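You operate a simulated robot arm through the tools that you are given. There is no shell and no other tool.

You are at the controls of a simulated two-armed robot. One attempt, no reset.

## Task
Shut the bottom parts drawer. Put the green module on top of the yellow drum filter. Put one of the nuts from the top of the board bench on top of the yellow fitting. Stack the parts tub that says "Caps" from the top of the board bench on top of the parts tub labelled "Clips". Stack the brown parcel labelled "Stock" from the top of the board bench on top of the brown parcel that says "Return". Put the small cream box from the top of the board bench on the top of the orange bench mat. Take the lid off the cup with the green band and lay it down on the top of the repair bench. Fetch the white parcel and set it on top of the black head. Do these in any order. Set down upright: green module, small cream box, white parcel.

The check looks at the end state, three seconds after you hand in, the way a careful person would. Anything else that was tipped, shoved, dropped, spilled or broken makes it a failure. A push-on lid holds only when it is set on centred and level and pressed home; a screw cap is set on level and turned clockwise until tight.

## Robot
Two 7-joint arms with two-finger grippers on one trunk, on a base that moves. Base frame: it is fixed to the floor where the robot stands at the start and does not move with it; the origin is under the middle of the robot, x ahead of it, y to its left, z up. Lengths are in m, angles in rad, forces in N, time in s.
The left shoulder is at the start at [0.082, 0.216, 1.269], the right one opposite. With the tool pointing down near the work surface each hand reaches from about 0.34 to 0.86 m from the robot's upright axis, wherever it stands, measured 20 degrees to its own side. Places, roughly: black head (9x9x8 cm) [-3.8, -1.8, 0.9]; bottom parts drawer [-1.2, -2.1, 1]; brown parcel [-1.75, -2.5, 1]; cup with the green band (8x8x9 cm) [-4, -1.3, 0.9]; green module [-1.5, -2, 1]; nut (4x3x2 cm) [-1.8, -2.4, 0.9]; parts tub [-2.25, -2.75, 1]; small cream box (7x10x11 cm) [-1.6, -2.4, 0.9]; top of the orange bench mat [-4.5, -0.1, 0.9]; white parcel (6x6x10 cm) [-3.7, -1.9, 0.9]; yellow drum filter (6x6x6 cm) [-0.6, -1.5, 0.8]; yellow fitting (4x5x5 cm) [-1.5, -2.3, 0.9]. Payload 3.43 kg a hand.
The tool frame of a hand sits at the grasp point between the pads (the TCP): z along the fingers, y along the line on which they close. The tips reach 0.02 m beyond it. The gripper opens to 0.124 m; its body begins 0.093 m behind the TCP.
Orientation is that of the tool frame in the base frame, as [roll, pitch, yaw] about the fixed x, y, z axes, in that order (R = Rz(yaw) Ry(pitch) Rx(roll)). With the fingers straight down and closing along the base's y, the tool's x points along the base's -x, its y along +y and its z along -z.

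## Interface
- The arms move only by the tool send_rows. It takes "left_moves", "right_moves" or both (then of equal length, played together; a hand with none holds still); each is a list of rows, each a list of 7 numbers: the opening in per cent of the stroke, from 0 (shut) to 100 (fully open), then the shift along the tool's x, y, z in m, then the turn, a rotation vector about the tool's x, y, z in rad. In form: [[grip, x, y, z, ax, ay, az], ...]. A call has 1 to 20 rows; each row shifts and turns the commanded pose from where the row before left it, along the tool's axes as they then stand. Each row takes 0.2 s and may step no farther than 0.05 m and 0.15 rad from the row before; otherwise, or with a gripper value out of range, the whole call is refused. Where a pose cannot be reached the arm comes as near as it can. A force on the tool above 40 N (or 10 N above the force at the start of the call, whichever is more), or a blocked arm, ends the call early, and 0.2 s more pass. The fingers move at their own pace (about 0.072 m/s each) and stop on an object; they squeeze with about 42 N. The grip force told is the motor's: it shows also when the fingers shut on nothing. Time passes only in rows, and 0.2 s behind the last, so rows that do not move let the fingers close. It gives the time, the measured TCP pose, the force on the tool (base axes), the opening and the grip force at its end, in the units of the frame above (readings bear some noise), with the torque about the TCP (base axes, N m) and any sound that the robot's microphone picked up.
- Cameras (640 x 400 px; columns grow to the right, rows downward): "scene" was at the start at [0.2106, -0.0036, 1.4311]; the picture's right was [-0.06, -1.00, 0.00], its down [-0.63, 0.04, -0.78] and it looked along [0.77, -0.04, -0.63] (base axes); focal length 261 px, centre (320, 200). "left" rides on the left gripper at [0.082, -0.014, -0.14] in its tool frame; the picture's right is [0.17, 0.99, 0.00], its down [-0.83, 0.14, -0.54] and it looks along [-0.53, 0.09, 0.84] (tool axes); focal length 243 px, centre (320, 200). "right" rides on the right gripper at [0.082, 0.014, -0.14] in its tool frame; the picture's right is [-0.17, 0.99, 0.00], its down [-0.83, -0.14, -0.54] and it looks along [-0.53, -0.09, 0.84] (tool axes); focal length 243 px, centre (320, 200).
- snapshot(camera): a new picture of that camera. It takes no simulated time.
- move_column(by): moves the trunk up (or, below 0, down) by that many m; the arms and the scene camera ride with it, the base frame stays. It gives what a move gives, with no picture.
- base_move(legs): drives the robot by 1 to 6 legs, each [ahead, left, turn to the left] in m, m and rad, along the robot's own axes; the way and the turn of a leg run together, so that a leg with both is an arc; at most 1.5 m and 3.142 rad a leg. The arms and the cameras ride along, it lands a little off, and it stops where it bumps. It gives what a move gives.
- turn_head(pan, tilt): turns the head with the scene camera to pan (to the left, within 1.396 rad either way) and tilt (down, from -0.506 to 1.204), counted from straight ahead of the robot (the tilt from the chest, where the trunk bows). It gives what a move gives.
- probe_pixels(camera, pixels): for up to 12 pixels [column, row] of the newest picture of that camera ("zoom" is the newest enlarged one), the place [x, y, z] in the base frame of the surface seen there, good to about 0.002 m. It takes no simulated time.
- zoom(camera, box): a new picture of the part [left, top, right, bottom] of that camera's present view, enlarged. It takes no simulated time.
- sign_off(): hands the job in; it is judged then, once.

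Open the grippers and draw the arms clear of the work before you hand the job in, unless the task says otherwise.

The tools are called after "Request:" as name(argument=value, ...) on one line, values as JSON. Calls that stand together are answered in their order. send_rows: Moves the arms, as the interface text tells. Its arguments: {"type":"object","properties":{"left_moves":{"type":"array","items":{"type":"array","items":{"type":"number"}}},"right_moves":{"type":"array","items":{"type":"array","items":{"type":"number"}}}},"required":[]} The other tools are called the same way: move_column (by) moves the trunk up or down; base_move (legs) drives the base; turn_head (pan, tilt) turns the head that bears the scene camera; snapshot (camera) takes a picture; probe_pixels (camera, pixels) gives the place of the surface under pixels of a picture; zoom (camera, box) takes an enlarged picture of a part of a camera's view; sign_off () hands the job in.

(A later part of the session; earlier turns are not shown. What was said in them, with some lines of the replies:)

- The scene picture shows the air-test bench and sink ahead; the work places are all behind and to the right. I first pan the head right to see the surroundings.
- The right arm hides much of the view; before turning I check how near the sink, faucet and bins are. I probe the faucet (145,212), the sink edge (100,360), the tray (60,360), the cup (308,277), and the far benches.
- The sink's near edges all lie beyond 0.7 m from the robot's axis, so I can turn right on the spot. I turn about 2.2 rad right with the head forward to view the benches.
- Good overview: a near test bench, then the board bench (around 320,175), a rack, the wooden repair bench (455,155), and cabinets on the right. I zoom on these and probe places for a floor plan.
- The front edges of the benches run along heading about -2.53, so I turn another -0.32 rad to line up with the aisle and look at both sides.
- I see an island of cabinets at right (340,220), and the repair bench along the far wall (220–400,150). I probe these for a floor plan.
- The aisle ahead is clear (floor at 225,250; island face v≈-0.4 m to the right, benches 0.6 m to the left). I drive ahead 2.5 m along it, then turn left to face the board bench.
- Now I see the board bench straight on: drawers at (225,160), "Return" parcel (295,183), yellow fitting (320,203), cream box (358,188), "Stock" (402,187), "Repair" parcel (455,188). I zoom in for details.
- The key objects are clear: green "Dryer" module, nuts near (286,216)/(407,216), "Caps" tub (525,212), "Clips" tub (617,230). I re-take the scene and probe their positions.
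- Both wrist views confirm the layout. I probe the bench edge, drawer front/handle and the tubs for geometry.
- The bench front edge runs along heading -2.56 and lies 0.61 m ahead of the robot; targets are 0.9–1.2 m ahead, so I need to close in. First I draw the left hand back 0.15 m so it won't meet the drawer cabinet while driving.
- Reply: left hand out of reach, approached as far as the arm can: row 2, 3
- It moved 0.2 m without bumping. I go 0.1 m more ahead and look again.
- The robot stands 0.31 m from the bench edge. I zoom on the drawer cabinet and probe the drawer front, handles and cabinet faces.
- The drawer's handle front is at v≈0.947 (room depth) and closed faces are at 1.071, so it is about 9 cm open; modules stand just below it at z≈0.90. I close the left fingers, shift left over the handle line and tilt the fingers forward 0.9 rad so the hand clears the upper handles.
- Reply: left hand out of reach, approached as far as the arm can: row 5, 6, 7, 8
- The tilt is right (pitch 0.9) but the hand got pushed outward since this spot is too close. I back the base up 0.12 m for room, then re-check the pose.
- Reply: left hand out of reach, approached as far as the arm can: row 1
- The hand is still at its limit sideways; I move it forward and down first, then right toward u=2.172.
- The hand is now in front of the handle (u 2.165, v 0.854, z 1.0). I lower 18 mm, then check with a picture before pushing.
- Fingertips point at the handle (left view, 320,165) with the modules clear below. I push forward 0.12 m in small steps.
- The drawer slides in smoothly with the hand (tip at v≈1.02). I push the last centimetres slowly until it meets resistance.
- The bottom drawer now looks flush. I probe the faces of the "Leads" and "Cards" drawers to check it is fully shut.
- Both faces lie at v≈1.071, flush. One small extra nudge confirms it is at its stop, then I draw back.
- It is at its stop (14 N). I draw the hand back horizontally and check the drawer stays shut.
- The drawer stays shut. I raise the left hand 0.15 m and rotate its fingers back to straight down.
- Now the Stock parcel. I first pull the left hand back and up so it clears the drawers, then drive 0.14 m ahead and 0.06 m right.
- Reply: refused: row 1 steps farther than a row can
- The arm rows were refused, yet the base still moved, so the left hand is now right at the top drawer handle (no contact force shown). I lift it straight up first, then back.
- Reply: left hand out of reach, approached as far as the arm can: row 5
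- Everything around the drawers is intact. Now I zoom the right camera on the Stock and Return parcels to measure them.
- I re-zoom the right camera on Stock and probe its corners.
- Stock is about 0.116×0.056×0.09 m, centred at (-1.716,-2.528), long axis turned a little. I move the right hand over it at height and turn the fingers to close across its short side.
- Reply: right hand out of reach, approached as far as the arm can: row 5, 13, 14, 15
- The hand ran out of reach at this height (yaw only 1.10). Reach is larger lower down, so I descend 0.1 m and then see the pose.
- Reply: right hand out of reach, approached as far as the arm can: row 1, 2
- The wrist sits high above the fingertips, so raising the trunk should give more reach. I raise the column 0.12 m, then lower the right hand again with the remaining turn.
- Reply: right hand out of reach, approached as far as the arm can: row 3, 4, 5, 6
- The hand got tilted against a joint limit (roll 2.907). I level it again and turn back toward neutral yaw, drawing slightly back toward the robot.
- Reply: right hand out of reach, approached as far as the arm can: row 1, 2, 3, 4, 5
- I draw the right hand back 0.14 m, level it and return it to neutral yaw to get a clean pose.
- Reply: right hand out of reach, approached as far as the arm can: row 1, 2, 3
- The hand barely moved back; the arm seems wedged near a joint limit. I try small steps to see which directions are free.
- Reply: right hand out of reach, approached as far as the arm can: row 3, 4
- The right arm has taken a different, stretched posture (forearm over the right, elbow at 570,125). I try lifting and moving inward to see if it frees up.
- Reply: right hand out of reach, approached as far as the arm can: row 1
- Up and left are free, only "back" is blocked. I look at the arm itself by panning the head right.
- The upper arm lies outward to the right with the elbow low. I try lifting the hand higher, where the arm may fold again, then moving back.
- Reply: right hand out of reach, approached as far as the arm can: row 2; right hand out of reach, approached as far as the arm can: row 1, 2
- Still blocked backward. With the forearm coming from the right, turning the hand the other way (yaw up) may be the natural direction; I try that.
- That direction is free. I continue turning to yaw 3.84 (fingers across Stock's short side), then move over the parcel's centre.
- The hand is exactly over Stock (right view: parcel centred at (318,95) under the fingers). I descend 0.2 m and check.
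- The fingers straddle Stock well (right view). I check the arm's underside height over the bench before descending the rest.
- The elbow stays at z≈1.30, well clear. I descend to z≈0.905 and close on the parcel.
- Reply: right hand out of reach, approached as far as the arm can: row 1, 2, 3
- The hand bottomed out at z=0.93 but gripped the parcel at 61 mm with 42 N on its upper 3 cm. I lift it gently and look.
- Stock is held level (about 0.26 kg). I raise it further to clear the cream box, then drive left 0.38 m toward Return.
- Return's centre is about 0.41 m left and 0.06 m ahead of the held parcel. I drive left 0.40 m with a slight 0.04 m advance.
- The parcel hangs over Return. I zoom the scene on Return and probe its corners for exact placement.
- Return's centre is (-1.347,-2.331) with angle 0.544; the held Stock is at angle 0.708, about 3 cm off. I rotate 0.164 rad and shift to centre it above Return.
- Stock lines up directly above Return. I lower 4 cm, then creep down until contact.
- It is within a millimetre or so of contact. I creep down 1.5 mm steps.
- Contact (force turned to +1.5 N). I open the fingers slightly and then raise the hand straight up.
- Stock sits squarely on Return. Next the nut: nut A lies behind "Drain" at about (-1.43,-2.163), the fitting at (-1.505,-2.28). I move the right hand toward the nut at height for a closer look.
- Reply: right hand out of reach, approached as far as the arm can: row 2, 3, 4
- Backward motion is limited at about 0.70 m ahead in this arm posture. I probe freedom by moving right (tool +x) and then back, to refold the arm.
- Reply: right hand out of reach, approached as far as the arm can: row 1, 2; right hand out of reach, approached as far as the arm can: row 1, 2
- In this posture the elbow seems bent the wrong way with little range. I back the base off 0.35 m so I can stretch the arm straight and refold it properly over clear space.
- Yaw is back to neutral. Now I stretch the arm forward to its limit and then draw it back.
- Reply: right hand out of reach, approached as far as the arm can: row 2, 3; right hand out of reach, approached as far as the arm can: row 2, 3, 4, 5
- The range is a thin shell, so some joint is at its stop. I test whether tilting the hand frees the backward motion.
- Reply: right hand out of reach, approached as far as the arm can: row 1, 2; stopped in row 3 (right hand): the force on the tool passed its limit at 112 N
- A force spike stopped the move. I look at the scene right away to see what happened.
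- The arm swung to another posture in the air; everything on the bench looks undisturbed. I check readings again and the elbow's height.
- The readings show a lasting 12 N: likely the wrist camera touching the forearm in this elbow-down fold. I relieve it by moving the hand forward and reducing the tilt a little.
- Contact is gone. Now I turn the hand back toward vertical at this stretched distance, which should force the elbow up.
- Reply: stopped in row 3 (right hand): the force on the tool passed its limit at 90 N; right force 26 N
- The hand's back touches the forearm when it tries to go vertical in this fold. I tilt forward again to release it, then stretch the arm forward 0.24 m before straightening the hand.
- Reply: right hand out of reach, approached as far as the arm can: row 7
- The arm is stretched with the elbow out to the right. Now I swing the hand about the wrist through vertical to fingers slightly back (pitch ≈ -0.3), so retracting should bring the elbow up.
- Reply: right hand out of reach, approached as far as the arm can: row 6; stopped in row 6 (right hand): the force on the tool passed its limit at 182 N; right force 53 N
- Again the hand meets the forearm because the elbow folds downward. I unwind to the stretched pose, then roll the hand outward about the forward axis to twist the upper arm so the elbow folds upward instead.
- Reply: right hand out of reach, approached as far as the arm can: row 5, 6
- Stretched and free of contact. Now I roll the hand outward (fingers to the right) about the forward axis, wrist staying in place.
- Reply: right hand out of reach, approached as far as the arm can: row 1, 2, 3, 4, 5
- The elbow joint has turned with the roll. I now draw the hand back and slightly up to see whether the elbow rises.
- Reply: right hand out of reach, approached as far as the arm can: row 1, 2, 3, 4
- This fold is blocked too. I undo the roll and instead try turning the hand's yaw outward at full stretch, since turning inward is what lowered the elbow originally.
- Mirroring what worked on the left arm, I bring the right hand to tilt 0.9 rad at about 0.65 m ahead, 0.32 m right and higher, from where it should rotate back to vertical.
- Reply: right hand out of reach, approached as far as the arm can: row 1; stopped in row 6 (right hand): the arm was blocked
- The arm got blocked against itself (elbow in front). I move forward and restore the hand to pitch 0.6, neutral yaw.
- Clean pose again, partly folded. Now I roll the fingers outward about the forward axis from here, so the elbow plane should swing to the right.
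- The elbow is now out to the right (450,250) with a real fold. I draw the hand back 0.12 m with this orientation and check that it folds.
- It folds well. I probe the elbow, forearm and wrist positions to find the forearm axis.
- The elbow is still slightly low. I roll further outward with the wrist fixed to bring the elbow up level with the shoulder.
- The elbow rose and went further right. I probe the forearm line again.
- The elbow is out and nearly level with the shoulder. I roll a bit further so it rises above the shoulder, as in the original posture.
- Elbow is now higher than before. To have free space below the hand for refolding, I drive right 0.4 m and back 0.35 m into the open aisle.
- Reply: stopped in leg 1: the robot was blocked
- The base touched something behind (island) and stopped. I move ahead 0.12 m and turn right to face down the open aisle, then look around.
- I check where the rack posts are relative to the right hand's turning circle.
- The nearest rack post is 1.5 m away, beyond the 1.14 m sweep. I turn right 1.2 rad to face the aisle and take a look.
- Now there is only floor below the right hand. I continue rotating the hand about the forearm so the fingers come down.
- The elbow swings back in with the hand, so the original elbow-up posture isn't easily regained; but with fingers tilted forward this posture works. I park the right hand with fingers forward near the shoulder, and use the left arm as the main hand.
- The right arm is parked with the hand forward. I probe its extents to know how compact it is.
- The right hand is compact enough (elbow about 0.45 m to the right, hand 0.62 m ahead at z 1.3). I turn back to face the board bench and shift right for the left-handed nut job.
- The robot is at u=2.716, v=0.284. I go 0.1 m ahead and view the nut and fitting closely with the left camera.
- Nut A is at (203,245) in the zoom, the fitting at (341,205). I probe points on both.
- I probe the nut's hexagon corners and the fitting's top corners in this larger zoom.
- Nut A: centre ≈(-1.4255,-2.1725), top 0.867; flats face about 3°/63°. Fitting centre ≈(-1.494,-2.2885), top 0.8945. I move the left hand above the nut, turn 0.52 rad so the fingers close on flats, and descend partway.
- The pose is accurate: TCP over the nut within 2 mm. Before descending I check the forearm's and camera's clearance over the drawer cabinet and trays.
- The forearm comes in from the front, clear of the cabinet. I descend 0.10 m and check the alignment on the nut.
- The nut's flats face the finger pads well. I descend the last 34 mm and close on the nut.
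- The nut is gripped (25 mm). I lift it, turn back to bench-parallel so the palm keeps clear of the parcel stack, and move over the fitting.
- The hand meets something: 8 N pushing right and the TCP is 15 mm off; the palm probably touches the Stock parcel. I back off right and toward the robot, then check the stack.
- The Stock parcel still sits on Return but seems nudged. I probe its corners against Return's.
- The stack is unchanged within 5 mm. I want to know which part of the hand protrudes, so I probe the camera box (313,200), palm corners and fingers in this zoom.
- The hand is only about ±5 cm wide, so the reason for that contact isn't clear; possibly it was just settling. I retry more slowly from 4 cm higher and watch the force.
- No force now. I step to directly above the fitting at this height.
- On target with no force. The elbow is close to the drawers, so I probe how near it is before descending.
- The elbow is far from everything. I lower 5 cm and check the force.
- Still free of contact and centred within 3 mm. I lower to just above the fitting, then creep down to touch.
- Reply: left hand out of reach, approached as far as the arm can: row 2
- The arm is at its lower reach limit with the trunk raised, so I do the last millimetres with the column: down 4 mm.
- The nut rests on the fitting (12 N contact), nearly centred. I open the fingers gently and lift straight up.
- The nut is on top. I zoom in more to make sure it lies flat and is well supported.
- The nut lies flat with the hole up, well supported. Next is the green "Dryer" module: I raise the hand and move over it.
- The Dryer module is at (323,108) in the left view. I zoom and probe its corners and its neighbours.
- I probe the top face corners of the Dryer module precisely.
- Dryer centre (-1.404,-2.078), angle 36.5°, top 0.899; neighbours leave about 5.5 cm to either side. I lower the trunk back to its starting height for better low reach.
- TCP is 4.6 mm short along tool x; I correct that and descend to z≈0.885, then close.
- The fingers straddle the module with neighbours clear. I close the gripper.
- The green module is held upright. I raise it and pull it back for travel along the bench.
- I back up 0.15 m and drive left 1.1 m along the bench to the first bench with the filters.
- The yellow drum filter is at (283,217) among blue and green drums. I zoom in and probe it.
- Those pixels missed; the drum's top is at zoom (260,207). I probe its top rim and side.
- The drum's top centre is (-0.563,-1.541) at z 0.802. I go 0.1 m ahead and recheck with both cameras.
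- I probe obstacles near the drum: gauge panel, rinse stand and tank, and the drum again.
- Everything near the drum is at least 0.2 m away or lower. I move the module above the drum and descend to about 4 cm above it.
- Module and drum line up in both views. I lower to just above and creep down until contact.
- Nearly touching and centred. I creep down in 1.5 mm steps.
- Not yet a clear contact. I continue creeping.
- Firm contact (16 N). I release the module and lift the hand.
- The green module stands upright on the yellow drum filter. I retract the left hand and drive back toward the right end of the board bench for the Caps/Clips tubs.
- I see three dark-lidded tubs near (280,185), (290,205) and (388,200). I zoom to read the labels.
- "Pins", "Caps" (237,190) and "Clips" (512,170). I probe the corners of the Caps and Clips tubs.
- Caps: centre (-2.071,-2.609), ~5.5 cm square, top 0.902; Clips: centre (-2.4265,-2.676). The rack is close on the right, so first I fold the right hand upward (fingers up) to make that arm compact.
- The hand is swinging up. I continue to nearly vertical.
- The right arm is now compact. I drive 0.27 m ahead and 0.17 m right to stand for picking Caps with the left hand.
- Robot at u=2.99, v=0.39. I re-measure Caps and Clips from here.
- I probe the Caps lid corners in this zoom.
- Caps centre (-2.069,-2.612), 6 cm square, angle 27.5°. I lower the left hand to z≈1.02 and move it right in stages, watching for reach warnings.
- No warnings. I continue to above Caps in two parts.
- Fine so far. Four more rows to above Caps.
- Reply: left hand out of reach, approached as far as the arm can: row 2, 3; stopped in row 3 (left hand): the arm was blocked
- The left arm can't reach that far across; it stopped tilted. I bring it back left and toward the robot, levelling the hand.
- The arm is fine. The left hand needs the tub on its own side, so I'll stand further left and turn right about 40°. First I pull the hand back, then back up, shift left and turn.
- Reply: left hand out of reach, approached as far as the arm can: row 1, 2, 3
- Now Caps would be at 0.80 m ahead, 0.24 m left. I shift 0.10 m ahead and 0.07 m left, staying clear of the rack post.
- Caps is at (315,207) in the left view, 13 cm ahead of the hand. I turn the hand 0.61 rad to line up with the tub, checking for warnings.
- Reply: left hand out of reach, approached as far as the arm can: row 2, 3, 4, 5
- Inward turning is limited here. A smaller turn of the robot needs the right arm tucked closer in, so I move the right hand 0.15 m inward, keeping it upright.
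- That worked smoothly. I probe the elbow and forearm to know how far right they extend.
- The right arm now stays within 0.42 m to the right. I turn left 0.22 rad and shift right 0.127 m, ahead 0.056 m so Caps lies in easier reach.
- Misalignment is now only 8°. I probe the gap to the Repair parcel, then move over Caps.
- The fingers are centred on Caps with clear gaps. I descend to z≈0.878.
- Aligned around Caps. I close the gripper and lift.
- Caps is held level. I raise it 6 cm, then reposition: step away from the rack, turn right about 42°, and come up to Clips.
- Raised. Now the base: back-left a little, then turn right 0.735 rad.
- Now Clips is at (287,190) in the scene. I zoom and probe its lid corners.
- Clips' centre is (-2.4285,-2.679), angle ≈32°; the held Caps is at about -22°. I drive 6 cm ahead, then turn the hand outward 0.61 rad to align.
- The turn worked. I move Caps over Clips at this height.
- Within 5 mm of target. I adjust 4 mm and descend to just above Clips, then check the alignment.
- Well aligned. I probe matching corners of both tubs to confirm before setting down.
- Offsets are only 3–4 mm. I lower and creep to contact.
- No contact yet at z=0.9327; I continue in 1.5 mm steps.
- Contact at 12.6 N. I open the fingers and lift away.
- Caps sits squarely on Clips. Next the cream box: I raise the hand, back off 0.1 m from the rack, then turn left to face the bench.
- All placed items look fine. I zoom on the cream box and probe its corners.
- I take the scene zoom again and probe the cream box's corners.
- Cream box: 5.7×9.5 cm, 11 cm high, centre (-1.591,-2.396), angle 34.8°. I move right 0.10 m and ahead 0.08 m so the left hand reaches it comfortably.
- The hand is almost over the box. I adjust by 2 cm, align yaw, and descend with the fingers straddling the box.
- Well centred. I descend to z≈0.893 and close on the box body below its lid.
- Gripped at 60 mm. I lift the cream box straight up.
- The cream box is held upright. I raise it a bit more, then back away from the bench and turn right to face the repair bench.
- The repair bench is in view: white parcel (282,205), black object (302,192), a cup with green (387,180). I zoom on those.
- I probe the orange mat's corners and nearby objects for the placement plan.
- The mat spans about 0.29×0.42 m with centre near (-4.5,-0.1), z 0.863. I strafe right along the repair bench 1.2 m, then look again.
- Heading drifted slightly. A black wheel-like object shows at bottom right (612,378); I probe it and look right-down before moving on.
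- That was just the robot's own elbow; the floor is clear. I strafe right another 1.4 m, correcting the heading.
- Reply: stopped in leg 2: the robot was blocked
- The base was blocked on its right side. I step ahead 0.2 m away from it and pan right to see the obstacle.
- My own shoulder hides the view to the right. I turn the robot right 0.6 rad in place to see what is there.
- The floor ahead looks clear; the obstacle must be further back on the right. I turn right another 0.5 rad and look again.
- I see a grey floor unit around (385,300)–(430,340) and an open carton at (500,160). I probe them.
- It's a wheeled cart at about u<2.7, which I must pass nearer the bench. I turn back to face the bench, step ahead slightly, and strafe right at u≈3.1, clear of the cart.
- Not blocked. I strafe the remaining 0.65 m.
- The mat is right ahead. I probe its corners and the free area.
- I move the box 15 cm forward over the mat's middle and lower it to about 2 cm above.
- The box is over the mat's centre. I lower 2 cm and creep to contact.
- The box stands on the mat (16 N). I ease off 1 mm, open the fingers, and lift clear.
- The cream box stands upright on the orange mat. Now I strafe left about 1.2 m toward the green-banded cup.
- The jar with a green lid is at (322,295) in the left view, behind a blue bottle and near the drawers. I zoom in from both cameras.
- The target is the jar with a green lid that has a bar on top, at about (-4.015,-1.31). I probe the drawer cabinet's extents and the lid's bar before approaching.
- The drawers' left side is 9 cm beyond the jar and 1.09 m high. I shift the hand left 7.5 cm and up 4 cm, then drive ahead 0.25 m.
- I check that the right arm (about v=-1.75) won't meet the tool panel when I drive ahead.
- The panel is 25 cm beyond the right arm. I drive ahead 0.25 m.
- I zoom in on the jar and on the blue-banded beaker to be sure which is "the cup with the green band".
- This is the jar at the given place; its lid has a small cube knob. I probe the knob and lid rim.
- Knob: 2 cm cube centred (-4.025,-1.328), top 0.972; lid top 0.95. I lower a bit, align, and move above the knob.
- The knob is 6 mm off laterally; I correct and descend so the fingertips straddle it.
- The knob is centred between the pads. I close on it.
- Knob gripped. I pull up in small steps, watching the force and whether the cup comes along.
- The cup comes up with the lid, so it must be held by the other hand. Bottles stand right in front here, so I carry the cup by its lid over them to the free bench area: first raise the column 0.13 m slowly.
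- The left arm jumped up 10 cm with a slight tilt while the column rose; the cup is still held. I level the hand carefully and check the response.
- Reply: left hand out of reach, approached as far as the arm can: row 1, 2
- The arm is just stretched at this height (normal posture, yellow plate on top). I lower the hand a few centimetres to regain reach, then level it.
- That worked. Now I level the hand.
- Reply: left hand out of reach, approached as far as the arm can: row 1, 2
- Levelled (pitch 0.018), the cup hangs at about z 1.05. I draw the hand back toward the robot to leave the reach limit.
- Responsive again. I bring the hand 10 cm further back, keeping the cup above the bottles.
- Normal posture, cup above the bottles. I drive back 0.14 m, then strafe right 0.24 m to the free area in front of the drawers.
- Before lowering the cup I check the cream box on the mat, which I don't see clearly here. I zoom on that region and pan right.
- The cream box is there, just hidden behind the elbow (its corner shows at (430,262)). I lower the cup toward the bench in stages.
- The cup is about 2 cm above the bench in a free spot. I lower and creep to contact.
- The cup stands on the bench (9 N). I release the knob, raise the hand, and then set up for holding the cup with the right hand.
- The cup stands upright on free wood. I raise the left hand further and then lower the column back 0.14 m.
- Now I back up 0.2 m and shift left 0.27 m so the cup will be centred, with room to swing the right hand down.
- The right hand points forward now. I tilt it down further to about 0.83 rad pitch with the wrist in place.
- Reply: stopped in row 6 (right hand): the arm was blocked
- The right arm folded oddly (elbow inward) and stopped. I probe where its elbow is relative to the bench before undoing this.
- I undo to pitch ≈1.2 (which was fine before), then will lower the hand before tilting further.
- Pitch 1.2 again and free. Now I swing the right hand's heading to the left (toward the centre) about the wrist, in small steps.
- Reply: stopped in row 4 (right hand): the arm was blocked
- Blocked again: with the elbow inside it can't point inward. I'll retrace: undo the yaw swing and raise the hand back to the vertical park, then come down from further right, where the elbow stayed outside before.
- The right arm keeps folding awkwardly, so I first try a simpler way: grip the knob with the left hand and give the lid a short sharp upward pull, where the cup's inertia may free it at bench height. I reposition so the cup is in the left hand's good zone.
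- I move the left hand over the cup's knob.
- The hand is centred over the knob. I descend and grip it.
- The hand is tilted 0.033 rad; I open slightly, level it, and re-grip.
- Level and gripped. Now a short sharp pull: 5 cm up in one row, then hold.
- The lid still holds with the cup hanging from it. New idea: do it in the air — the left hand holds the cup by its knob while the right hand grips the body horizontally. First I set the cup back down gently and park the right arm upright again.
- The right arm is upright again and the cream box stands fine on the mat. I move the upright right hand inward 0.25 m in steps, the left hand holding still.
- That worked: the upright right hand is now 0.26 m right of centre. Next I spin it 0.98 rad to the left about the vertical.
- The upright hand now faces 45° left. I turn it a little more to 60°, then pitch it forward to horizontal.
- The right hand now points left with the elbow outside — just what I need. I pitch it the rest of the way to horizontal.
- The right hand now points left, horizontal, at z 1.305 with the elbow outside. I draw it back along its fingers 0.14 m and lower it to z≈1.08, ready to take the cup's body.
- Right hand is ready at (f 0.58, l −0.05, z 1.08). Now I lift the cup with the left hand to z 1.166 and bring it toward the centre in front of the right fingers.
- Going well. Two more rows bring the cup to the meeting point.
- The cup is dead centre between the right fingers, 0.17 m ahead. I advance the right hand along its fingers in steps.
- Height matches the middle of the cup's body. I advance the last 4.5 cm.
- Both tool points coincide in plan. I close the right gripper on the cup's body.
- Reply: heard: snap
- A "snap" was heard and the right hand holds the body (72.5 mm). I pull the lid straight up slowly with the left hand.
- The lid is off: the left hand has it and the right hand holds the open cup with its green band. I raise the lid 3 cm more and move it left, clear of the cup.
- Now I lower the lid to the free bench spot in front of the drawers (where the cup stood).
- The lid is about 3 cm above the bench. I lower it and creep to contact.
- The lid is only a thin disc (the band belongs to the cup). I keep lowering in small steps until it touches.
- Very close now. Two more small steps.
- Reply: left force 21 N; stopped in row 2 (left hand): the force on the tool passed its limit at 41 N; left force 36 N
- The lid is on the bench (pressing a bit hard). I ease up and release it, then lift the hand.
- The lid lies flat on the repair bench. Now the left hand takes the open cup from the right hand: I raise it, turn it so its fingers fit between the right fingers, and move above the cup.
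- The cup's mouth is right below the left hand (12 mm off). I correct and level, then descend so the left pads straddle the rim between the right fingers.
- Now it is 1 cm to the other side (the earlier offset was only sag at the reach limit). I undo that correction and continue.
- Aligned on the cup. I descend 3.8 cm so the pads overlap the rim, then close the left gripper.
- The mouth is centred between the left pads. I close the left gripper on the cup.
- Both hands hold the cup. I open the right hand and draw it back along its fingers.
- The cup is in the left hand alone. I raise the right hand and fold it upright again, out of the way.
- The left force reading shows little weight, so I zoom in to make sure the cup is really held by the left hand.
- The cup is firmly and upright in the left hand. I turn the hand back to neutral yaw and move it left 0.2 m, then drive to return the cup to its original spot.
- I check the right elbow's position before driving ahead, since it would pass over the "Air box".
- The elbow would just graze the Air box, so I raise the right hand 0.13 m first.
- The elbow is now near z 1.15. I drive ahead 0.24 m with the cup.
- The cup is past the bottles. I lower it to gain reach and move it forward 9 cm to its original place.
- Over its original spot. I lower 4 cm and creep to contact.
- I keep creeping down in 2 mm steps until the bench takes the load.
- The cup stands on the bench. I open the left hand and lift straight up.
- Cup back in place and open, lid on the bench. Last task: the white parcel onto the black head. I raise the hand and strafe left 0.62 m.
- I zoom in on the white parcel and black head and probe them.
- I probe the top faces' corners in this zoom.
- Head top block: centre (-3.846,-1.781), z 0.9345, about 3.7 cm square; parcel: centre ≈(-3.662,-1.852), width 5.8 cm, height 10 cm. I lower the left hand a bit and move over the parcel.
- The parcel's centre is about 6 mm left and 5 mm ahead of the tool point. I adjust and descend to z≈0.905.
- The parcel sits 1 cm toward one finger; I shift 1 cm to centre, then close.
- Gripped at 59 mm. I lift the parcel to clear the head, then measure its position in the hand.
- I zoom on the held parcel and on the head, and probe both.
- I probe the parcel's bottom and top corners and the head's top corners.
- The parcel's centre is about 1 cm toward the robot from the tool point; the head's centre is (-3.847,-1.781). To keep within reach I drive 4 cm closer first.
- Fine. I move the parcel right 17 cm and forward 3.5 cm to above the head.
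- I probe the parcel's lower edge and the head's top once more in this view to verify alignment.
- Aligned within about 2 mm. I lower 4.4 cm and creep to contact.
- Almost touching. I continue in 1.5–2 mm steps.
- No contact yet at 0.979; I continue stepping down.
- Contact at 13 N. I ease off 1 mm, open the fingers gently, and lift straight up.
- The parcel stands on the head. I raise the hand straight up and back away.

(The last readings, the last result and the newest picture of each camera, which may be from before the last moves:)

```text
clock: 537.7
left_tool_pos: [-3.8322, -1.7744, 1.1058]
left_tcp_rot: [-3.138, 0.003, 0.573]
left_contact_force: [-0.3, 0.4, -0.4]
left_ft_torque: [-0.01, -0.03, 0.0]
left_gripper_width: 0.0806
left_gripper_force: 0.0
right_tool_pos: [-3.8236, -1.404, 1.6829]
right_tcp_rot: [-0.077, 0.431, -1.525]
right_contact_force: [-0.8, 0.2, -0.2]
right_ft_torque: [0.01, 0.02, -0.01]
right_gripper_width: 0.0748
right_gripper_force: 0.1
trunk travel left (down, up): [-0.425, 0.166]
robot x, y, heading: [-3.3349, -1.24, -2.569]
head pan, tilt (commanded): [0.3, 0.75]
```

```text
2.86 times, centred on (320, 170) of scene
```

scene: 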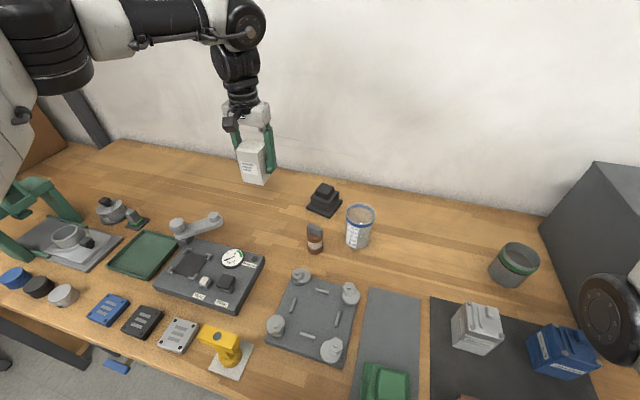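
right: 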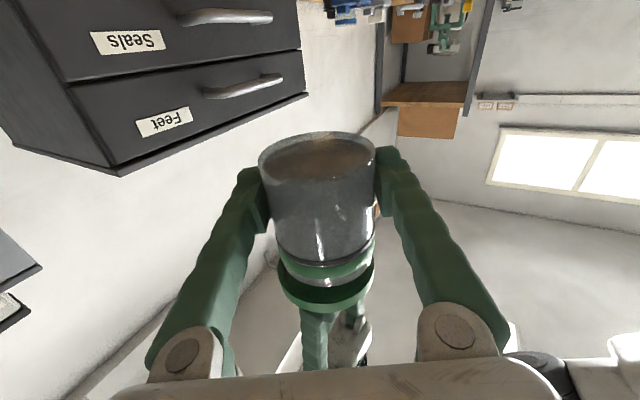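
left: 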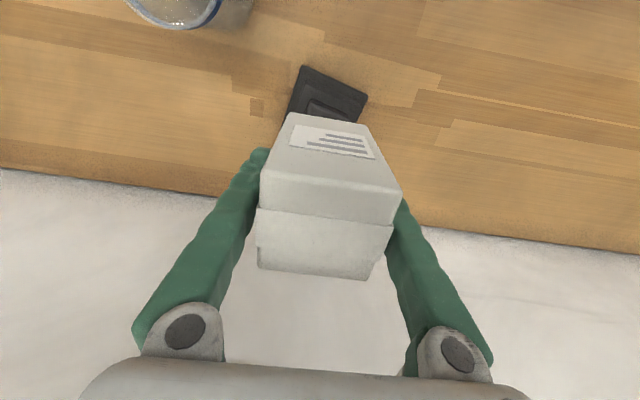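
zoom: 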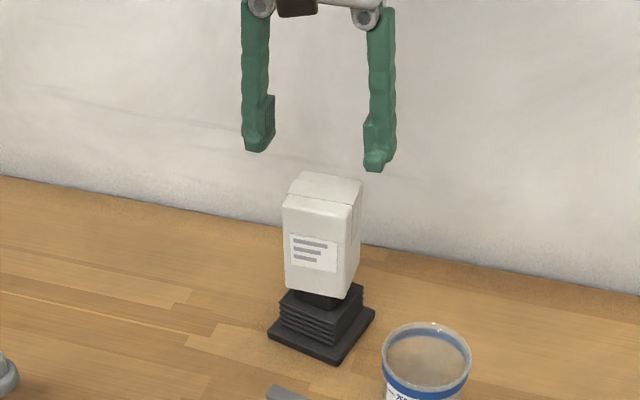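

The white parcel stands upright on the black head. I back away from the bench 0.35 m and look over the whole repair bench.

Request:
base_move(legs=[[-0.35, 0, 0]])

Request:
turn_head(pan=0.0, tilt=0.55)

Request:
snapshot(camera="scene")

Request:
turn_head(pan=-0.9, tilt=0.5)

Request:
snapshot(camera="scene")

```text
clock: 540.4
left_tool_pos: [-3.5404, -1.5842, 1.1065]
left_tcp_rot: [-3.135, 0.002, 0.566]
left_contact_force: [0.5, 0.5, -0.2]
left_ft_torque: [0.01, -0.01, -0.02]
left_gripper_width: 0.0806
left_gripper_force: 0.0
right_tool_pos: [-3.5313, -1.215, 1.6819]
right_tcp_rot: [-0.079, 0.434, -1.53]
right_contact_force: [-0.7, -0.5, 0.4]
right_ft_torque: [0.05, -0.01, -0.03]
right_gripper_width: 0.0744
right_gripper_force: 0.0
trunk travel left (down, up): [-0.425, 0.166]
robot x, y, heading: [-3.0444, -1.052, -2.578]
head pan, tilt (commanded): [0.3, 0.75]
```

```text
clock: 541.1
left_tool_pos: [-3.5414, -1.5829, 1.1062]
left_tcp_rot: [-3.135, 0.002, 0.568]
left_contact_force: [0.7, -0.8, 0.0]
left_ft_torque: [-0.05, 0.0, -0.01]
left_gripper_width: 0.0804
left_gripper_force: 0.0
right_tool_pos: [-3.5292, -1.2141, 1.6822]
right_tcp_rot: [-0.08, 0.432, -1.531]
right_contact_force: [0.8, -0.5, 0.2]
right_ft_torque: [0.01, 0.05, 0.0]
right_gripper_width: 0.0744
right_gripper_force: 0.1
trunk travel left (down, up): [-0.425, 0.166]
robot x, y, heading: [-3.0431, -1.0543, -2.575]
head pan, tilt (commanded): [0.0, 0.55]
```

```text
taken
```

scene: 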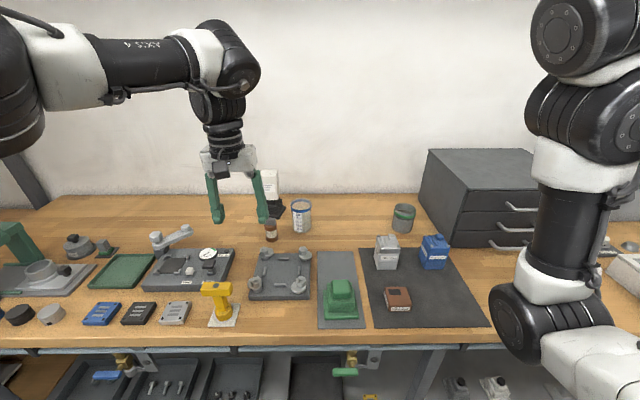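

```text
clock: 542.4
left_tool_pos: [-3.5407, -1.5829, 1.1057]
left_tcp_rot: [-3.136, 0.002, 0.567]
left_contact_force: [0.3, 0.2, 0.6]
left_ft_torque: [-0.01, 0.05, 0.02]
left_gripper_width: 0.0806
left_gripper_force: 0.1
right_tool_pos: [-3.5296, -1.2152, 1.6824]
right_tcp_rot: [-0.077, 0.434, -1.529]
right_contact_force: [-0.6, 0.7, -0.1]
right_ft_torque: [-0.01, 0.0, 0.02]
right_gripper_width: 0.0746
right_gripper_force: 0.1
trunk travel left (down, up): [-0.425, 0.166]
robot x, y, heading: [-3.0414, -1.0528, -2.574]
head pan, tilt (commanded): [-0.901, 0.499]
```

```text
taken
```

scene: 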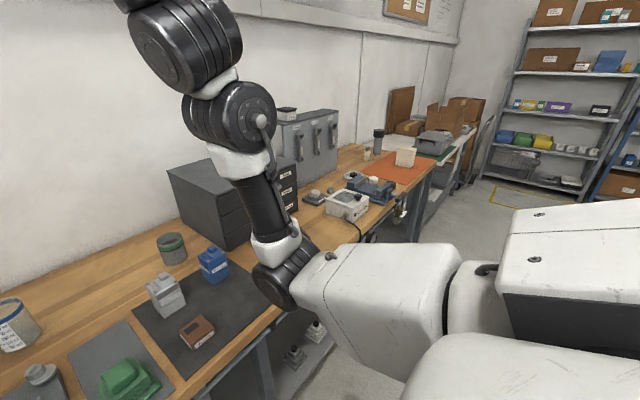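

The cream box is visible on the mat. I back up a bit and turn left to check the board bench and the drum filter from here.

Request:
base_move(legs=[[-0.25, 0, 0], [0, 0, 1.45]])

Request:
turn_head(pan=0.3, tilt=0.4)

Request:
snapshot(camera="scene")

```text
clock: 549.4
left_tool_pos: [-2.3607, -1.4735, 1.1053]
left_tcp_rot: [-3.137, 0.001, 2.026]
left_contact_force: [0.0, 0.8, -0.1]
left_ft_torque: [0.02, 0.04, 0.02]
left_gripper_width: 0.0805
left_gripper_force: 0.1
right_tool_pos: [-2.7249, -1.423, 1.6828]
right_tcp_rot: [-0.078, 0.434, -0.071]
right_contact_force: [0.2, 0.6, -0.3]
right_ft_torque: [-0.02, 0.02, 0.01]
right_gripper_width: 0.0744
right_gripper_force: 0.0
trunk travel left (down, up): [-0.425, 0.166]
robot x, y, heading: [-2.8318, -0.9209, -1.12]
head pan, tilt (commanded): [-0.901, 0.499]
```

```text
clock: 550.8
left_tool_pos: [-2.3603, -1.4736, 1.1064]
left_tcp_rot: [-3.138, 0.001, 2.026]
left_contact_force: [-0.4, 0.4, 0.3]
left_ft_torque: [0.02, -0.01, -0.01]
left_gripper_width: 0.0805
left_gripper_force: 0.1
right_tool_pos: [-2.7259, -1.4223, 1.6819]
right_tcp_rot: [-0.077, 0.431, -0.073]
right_contact_force: [1.1, 0.5, -0.4]
right_ft_torque: [-0.03, 0.04, -0.04]
right_gripper_width: 0.0744
right_gripper_force: 0.0
trunk travel left (down, up): [-0.425, 0.166]
robot x, y, heading: [-2.8301, -0.9185, -1.116]
head pan, tilt (commanded): [0.3, 0.4]
```

```text
taken
```

scene: 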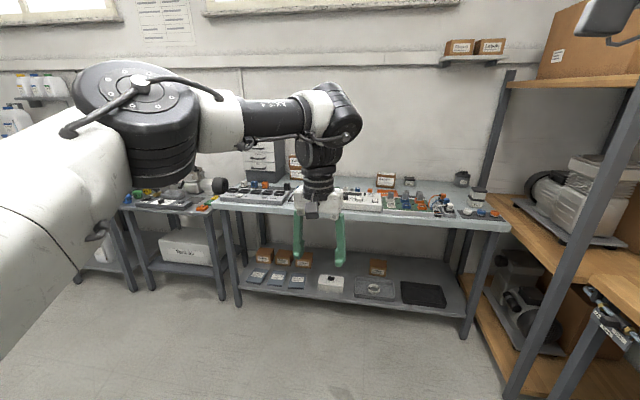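

From here I zoom into the stacked items and drawers on the board bench to verify them.

Request:
zoom(camera="scene", box=[190, 130, 330, 220])

Request:
zoom(camera="scene", box=[350, 150, 520, 240])

Request:
zoom(camera="scene", box=[100, 160, 240, 240])

```text
4.44 times, centred on (260, 175) of scene
```

zoom: 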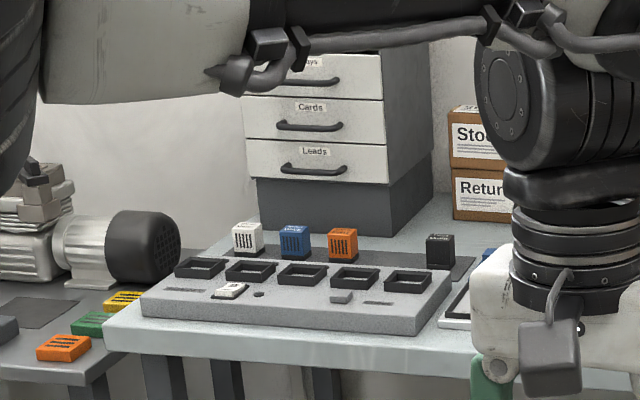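

```text
3.76 times, centred on (435, 195) of scene
```

zoom: 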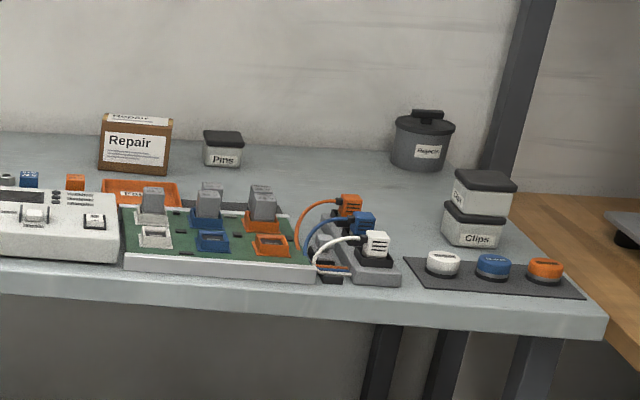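

```text
4.57 times, centred on (170, 200) of scene
```

zoom: 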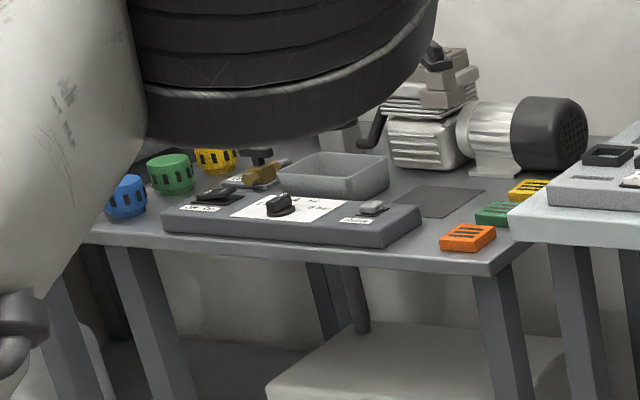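

Drawers shut, Stock on Return, Caps on Clips all stand. I turn left further to see the drum filter and the island.

Request:
base_move(legs=[[0, 0, 0.75]])

Request:
turn_head(pan=-0.1, tilt=0.3)

Request:
snapshot(camera="scene")

```text
clock: 553.8
left_tool_pos: [-2.11, -1.0069, 1.106]
left_tcp_rot: [-3.136, 0.002, 2.773]
left_contact_force: [-0.3, 0.2, -0.4]
left_ft_torque: [-0.03, -0.02, 0.01]
left_gripper_width: 0.0808
left_gripper_force: 0.2
right_tool_pos: [-2.4125, -1.2176, 1.682]
right_tcp_rot: [-0.08, 0.434, 0.673]
right_contact_force: [-0.1, -0.7, 0.4]
right_ft_torque: [0.01, 0.01, 0.0]
right_gripper_width: 0.0746
right_gripper_force: 0.0
trunk travel left (down, up): [-0.425, 0.166]
robot x, y, heading: [-2.8344, -0.9181, -0.373]
head pan, tilt (commanded): [0.3, 0.4]
```

```text
clock: 554.7
left_tool_pos: [-2.1097, -1.0073, 1.1052]
left_tcp_rot: [-3.136, 0.0, 2.771]
left_contact_force: [0.3, 0.0, -0.2]
left_ft_torque: [0.0, 0.0, -0.03]
left_gripper_width: 0.0804
left_gripper_force: 0.1
right_tool_pos: [-2.4125, -1.2172, 1.6822]
right_tcp_rot: [-0.079, 0.435, 0.675]
right_contact_force: [0.7, -0.7, -0.6]
right_ft_torque: [-0.01, 0.04, 0.0]
right_gripper_width: 0.0744
right_gripper_force: 0.1
trunk travel left (down, up): [-0.425, 0.166]
robot x, y, heading: [-2.8346, -0.9163, -0.375]
head pan, tilt (commanded): [-0.099, 0.3]
```

```text
taken
```

scene: 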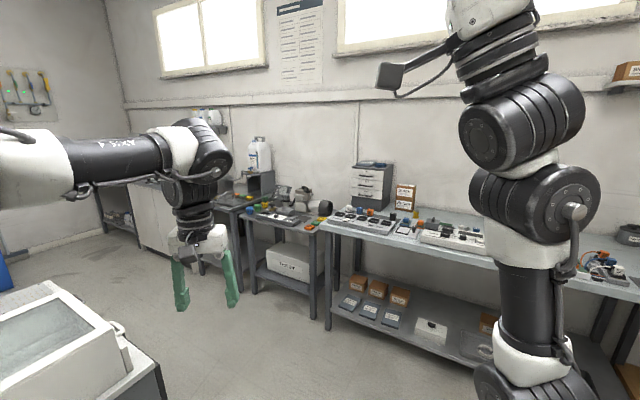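

Now the filter bench shows between the arms. I zoom on the drums and on the fitting/nut area.

Request:
zoom(camera="scene", box=[225, 170, 345, 245])

Request:
zoom(camera="scene", box=[340, 150, 490, 250])

Request:
zoom(camera="scene", box=[0, 260, 180, 400])

```text
5.33 times, centred on (285, 208) of scene
```

zoom: 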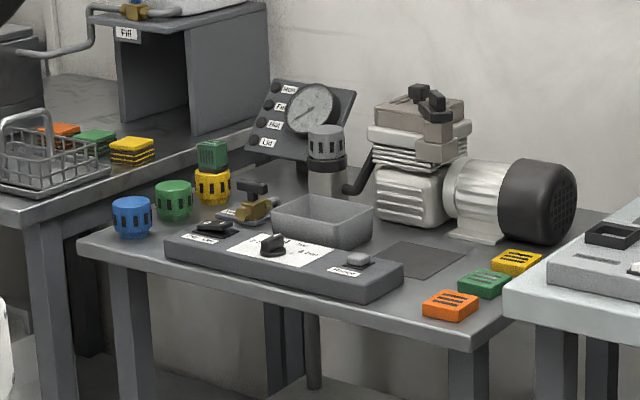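

```text
4.00 times, centred on (415, 200) of scene
```

zoom: 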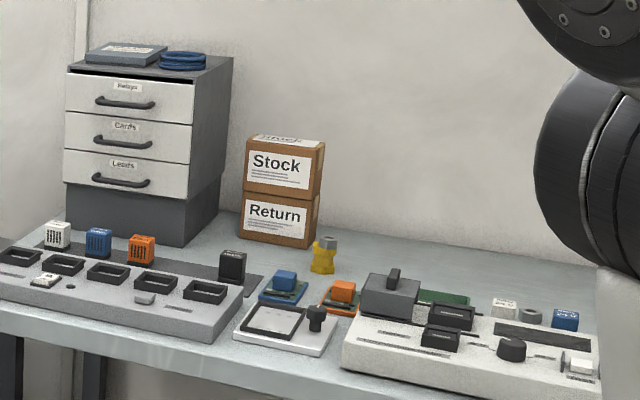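

```text
2.86 times, centred on (90, 330) of scene
```

zoom: 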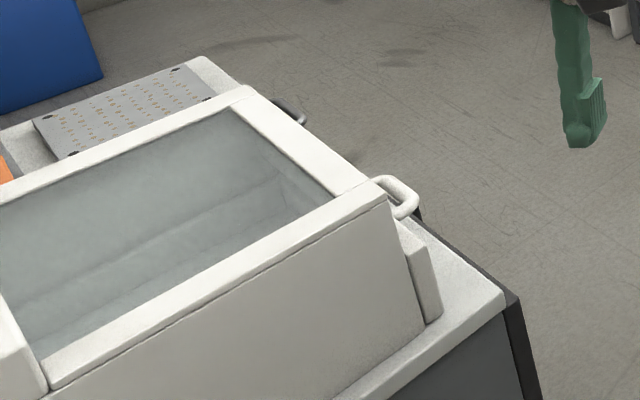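

Everything is in place: green module on the yellow drum, nut on the fitting, Stock on Return, drawers shut, island undisturbed. I open both grippers fully with the arms clear of all work.

Request:
send_rows(left_moves=[[100, 0, 0, 0, 0, 0, 0], [100, 0, 0, 0, 0, 0, 0], [100, 0, 0, 0, 0, 0, 0]], right_moves=[[100, 0, 0, 0, 0, 0, 0], [100, 0, 0, 0, 0, 0, 0], [100, 0, 0, 0, 0, 0, 0]])

Request:
turn_head(pan=-1.39, tilt=0.4)

Request:
snapshot(camera="scene")

```text
clock: 555.5
left_tool_pos: [-2.1089, -1.0073, 1.1041]
left_tcp_rot: [-3.137, 0.002, 2.77]
left_contact_force: [-0.1, 0.4, 0.9]
left_ft_torque: [0.0, 0.01, 0.0]
left_gripper_width: 0.1241
left_gripper_force: 0.1
right_tool_pos: [-2.4128, -1.2161, 1.6816]
right_tcp_rot: [-0.078, 0.433, 0.674]
right_contact_force: [0.0, 0.0, 0.0]
right_ft_torque: [0.0, 0.05, -0.02]
right_gripper_width: 0.124
right_gripper_force: 0.0
trunk travel left (down, up): [-0.425, 0.166]
robot x, y, heading: [-2.8317, -0.9183, -0.371]
head pan, tilt (commanded): [-0.099, 0.3]
```

```text
clock: 557.0
left_tool_pos: [-2.1092, -1.0069, 1.1055]
left_tcp_rot: [-3.138, 0.002, 2.771]
left_contact_force: [0.0, 0.8, -0.5]
left_ft_torque: [0.04, 0.01, 0.03]
left_gripper_width: 0.1239
left_gripper_force: 0.1
right_tool_pos: [-2.4128, -1.217, 1.682]
right_tcp_rot: [-0.079, 0.431, 0.673]
right_contact_force: [0.3, -0.5, 0.1]
right_ft_torque: [0.02, 0.02, -0.02]
right_gripper_width: 0.1239
right_gripper_force: 0.0
trunk travel left (down, up): [-0.425, 0.166]
robot x, y, heading: [-2.8315, -0.9175, -0.368]
head pan, tilt (commanded): [-1.389, 0.4]
```

```text
taken
```

scene: 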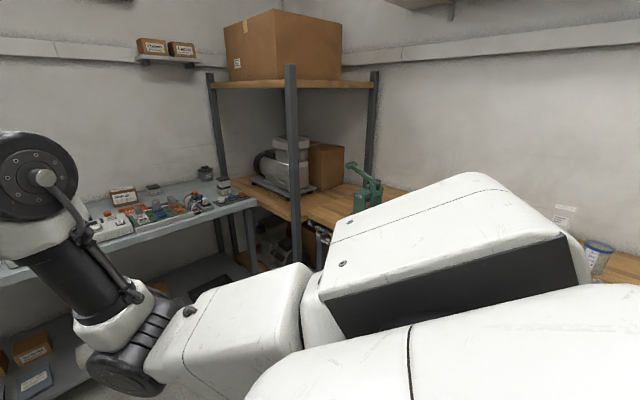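

Both grippers are open and the arms are clear; all eight jobs have been checked in the pictures. I hand the job in.

Request:
sign_off()

```text
The job is handed in.
```

All eight jobs are done, and I checked each result in the pictures before handing in. I haven't seen how it was judged.

| Job | Result |
|---|---|
| Bottom parts drawer | Shut, flush with the drawers above it |
| Green module | Upright on the yellow drum filter |
| Nut | Flat on the yellow fitting, about 5 mm off centre |
| "Caps" tub | On the "Clips" tub, aligned within about 4 mm |
| "Stock" parcel | Squarely on the "Return" parcel |
| Small cream box | Upright on the orange mat |
| Green-band cup | Lid laid flat on the repair bench, open cup set back where it was |
| White parcel | Upright on the black head |

A few things happened along the way that could count against the result:

- **Base contacts:** the base bumped the centre island once and, I think, a wheeled cart once. The part of the island I could see looked undisturbed. I never got a clear look at the cart afterwards, so it may have moved slightly.
- **Right arm spikes:** the arm swung or pressed against itself a few times, with forces up to 182 N. In each picture taken afterwards, the bench items looked undisturbed.
- **Near the stack:** the left hand met a brief 8 N push beside the Stock and Return stack; the stack did not move more than about 5 mm.
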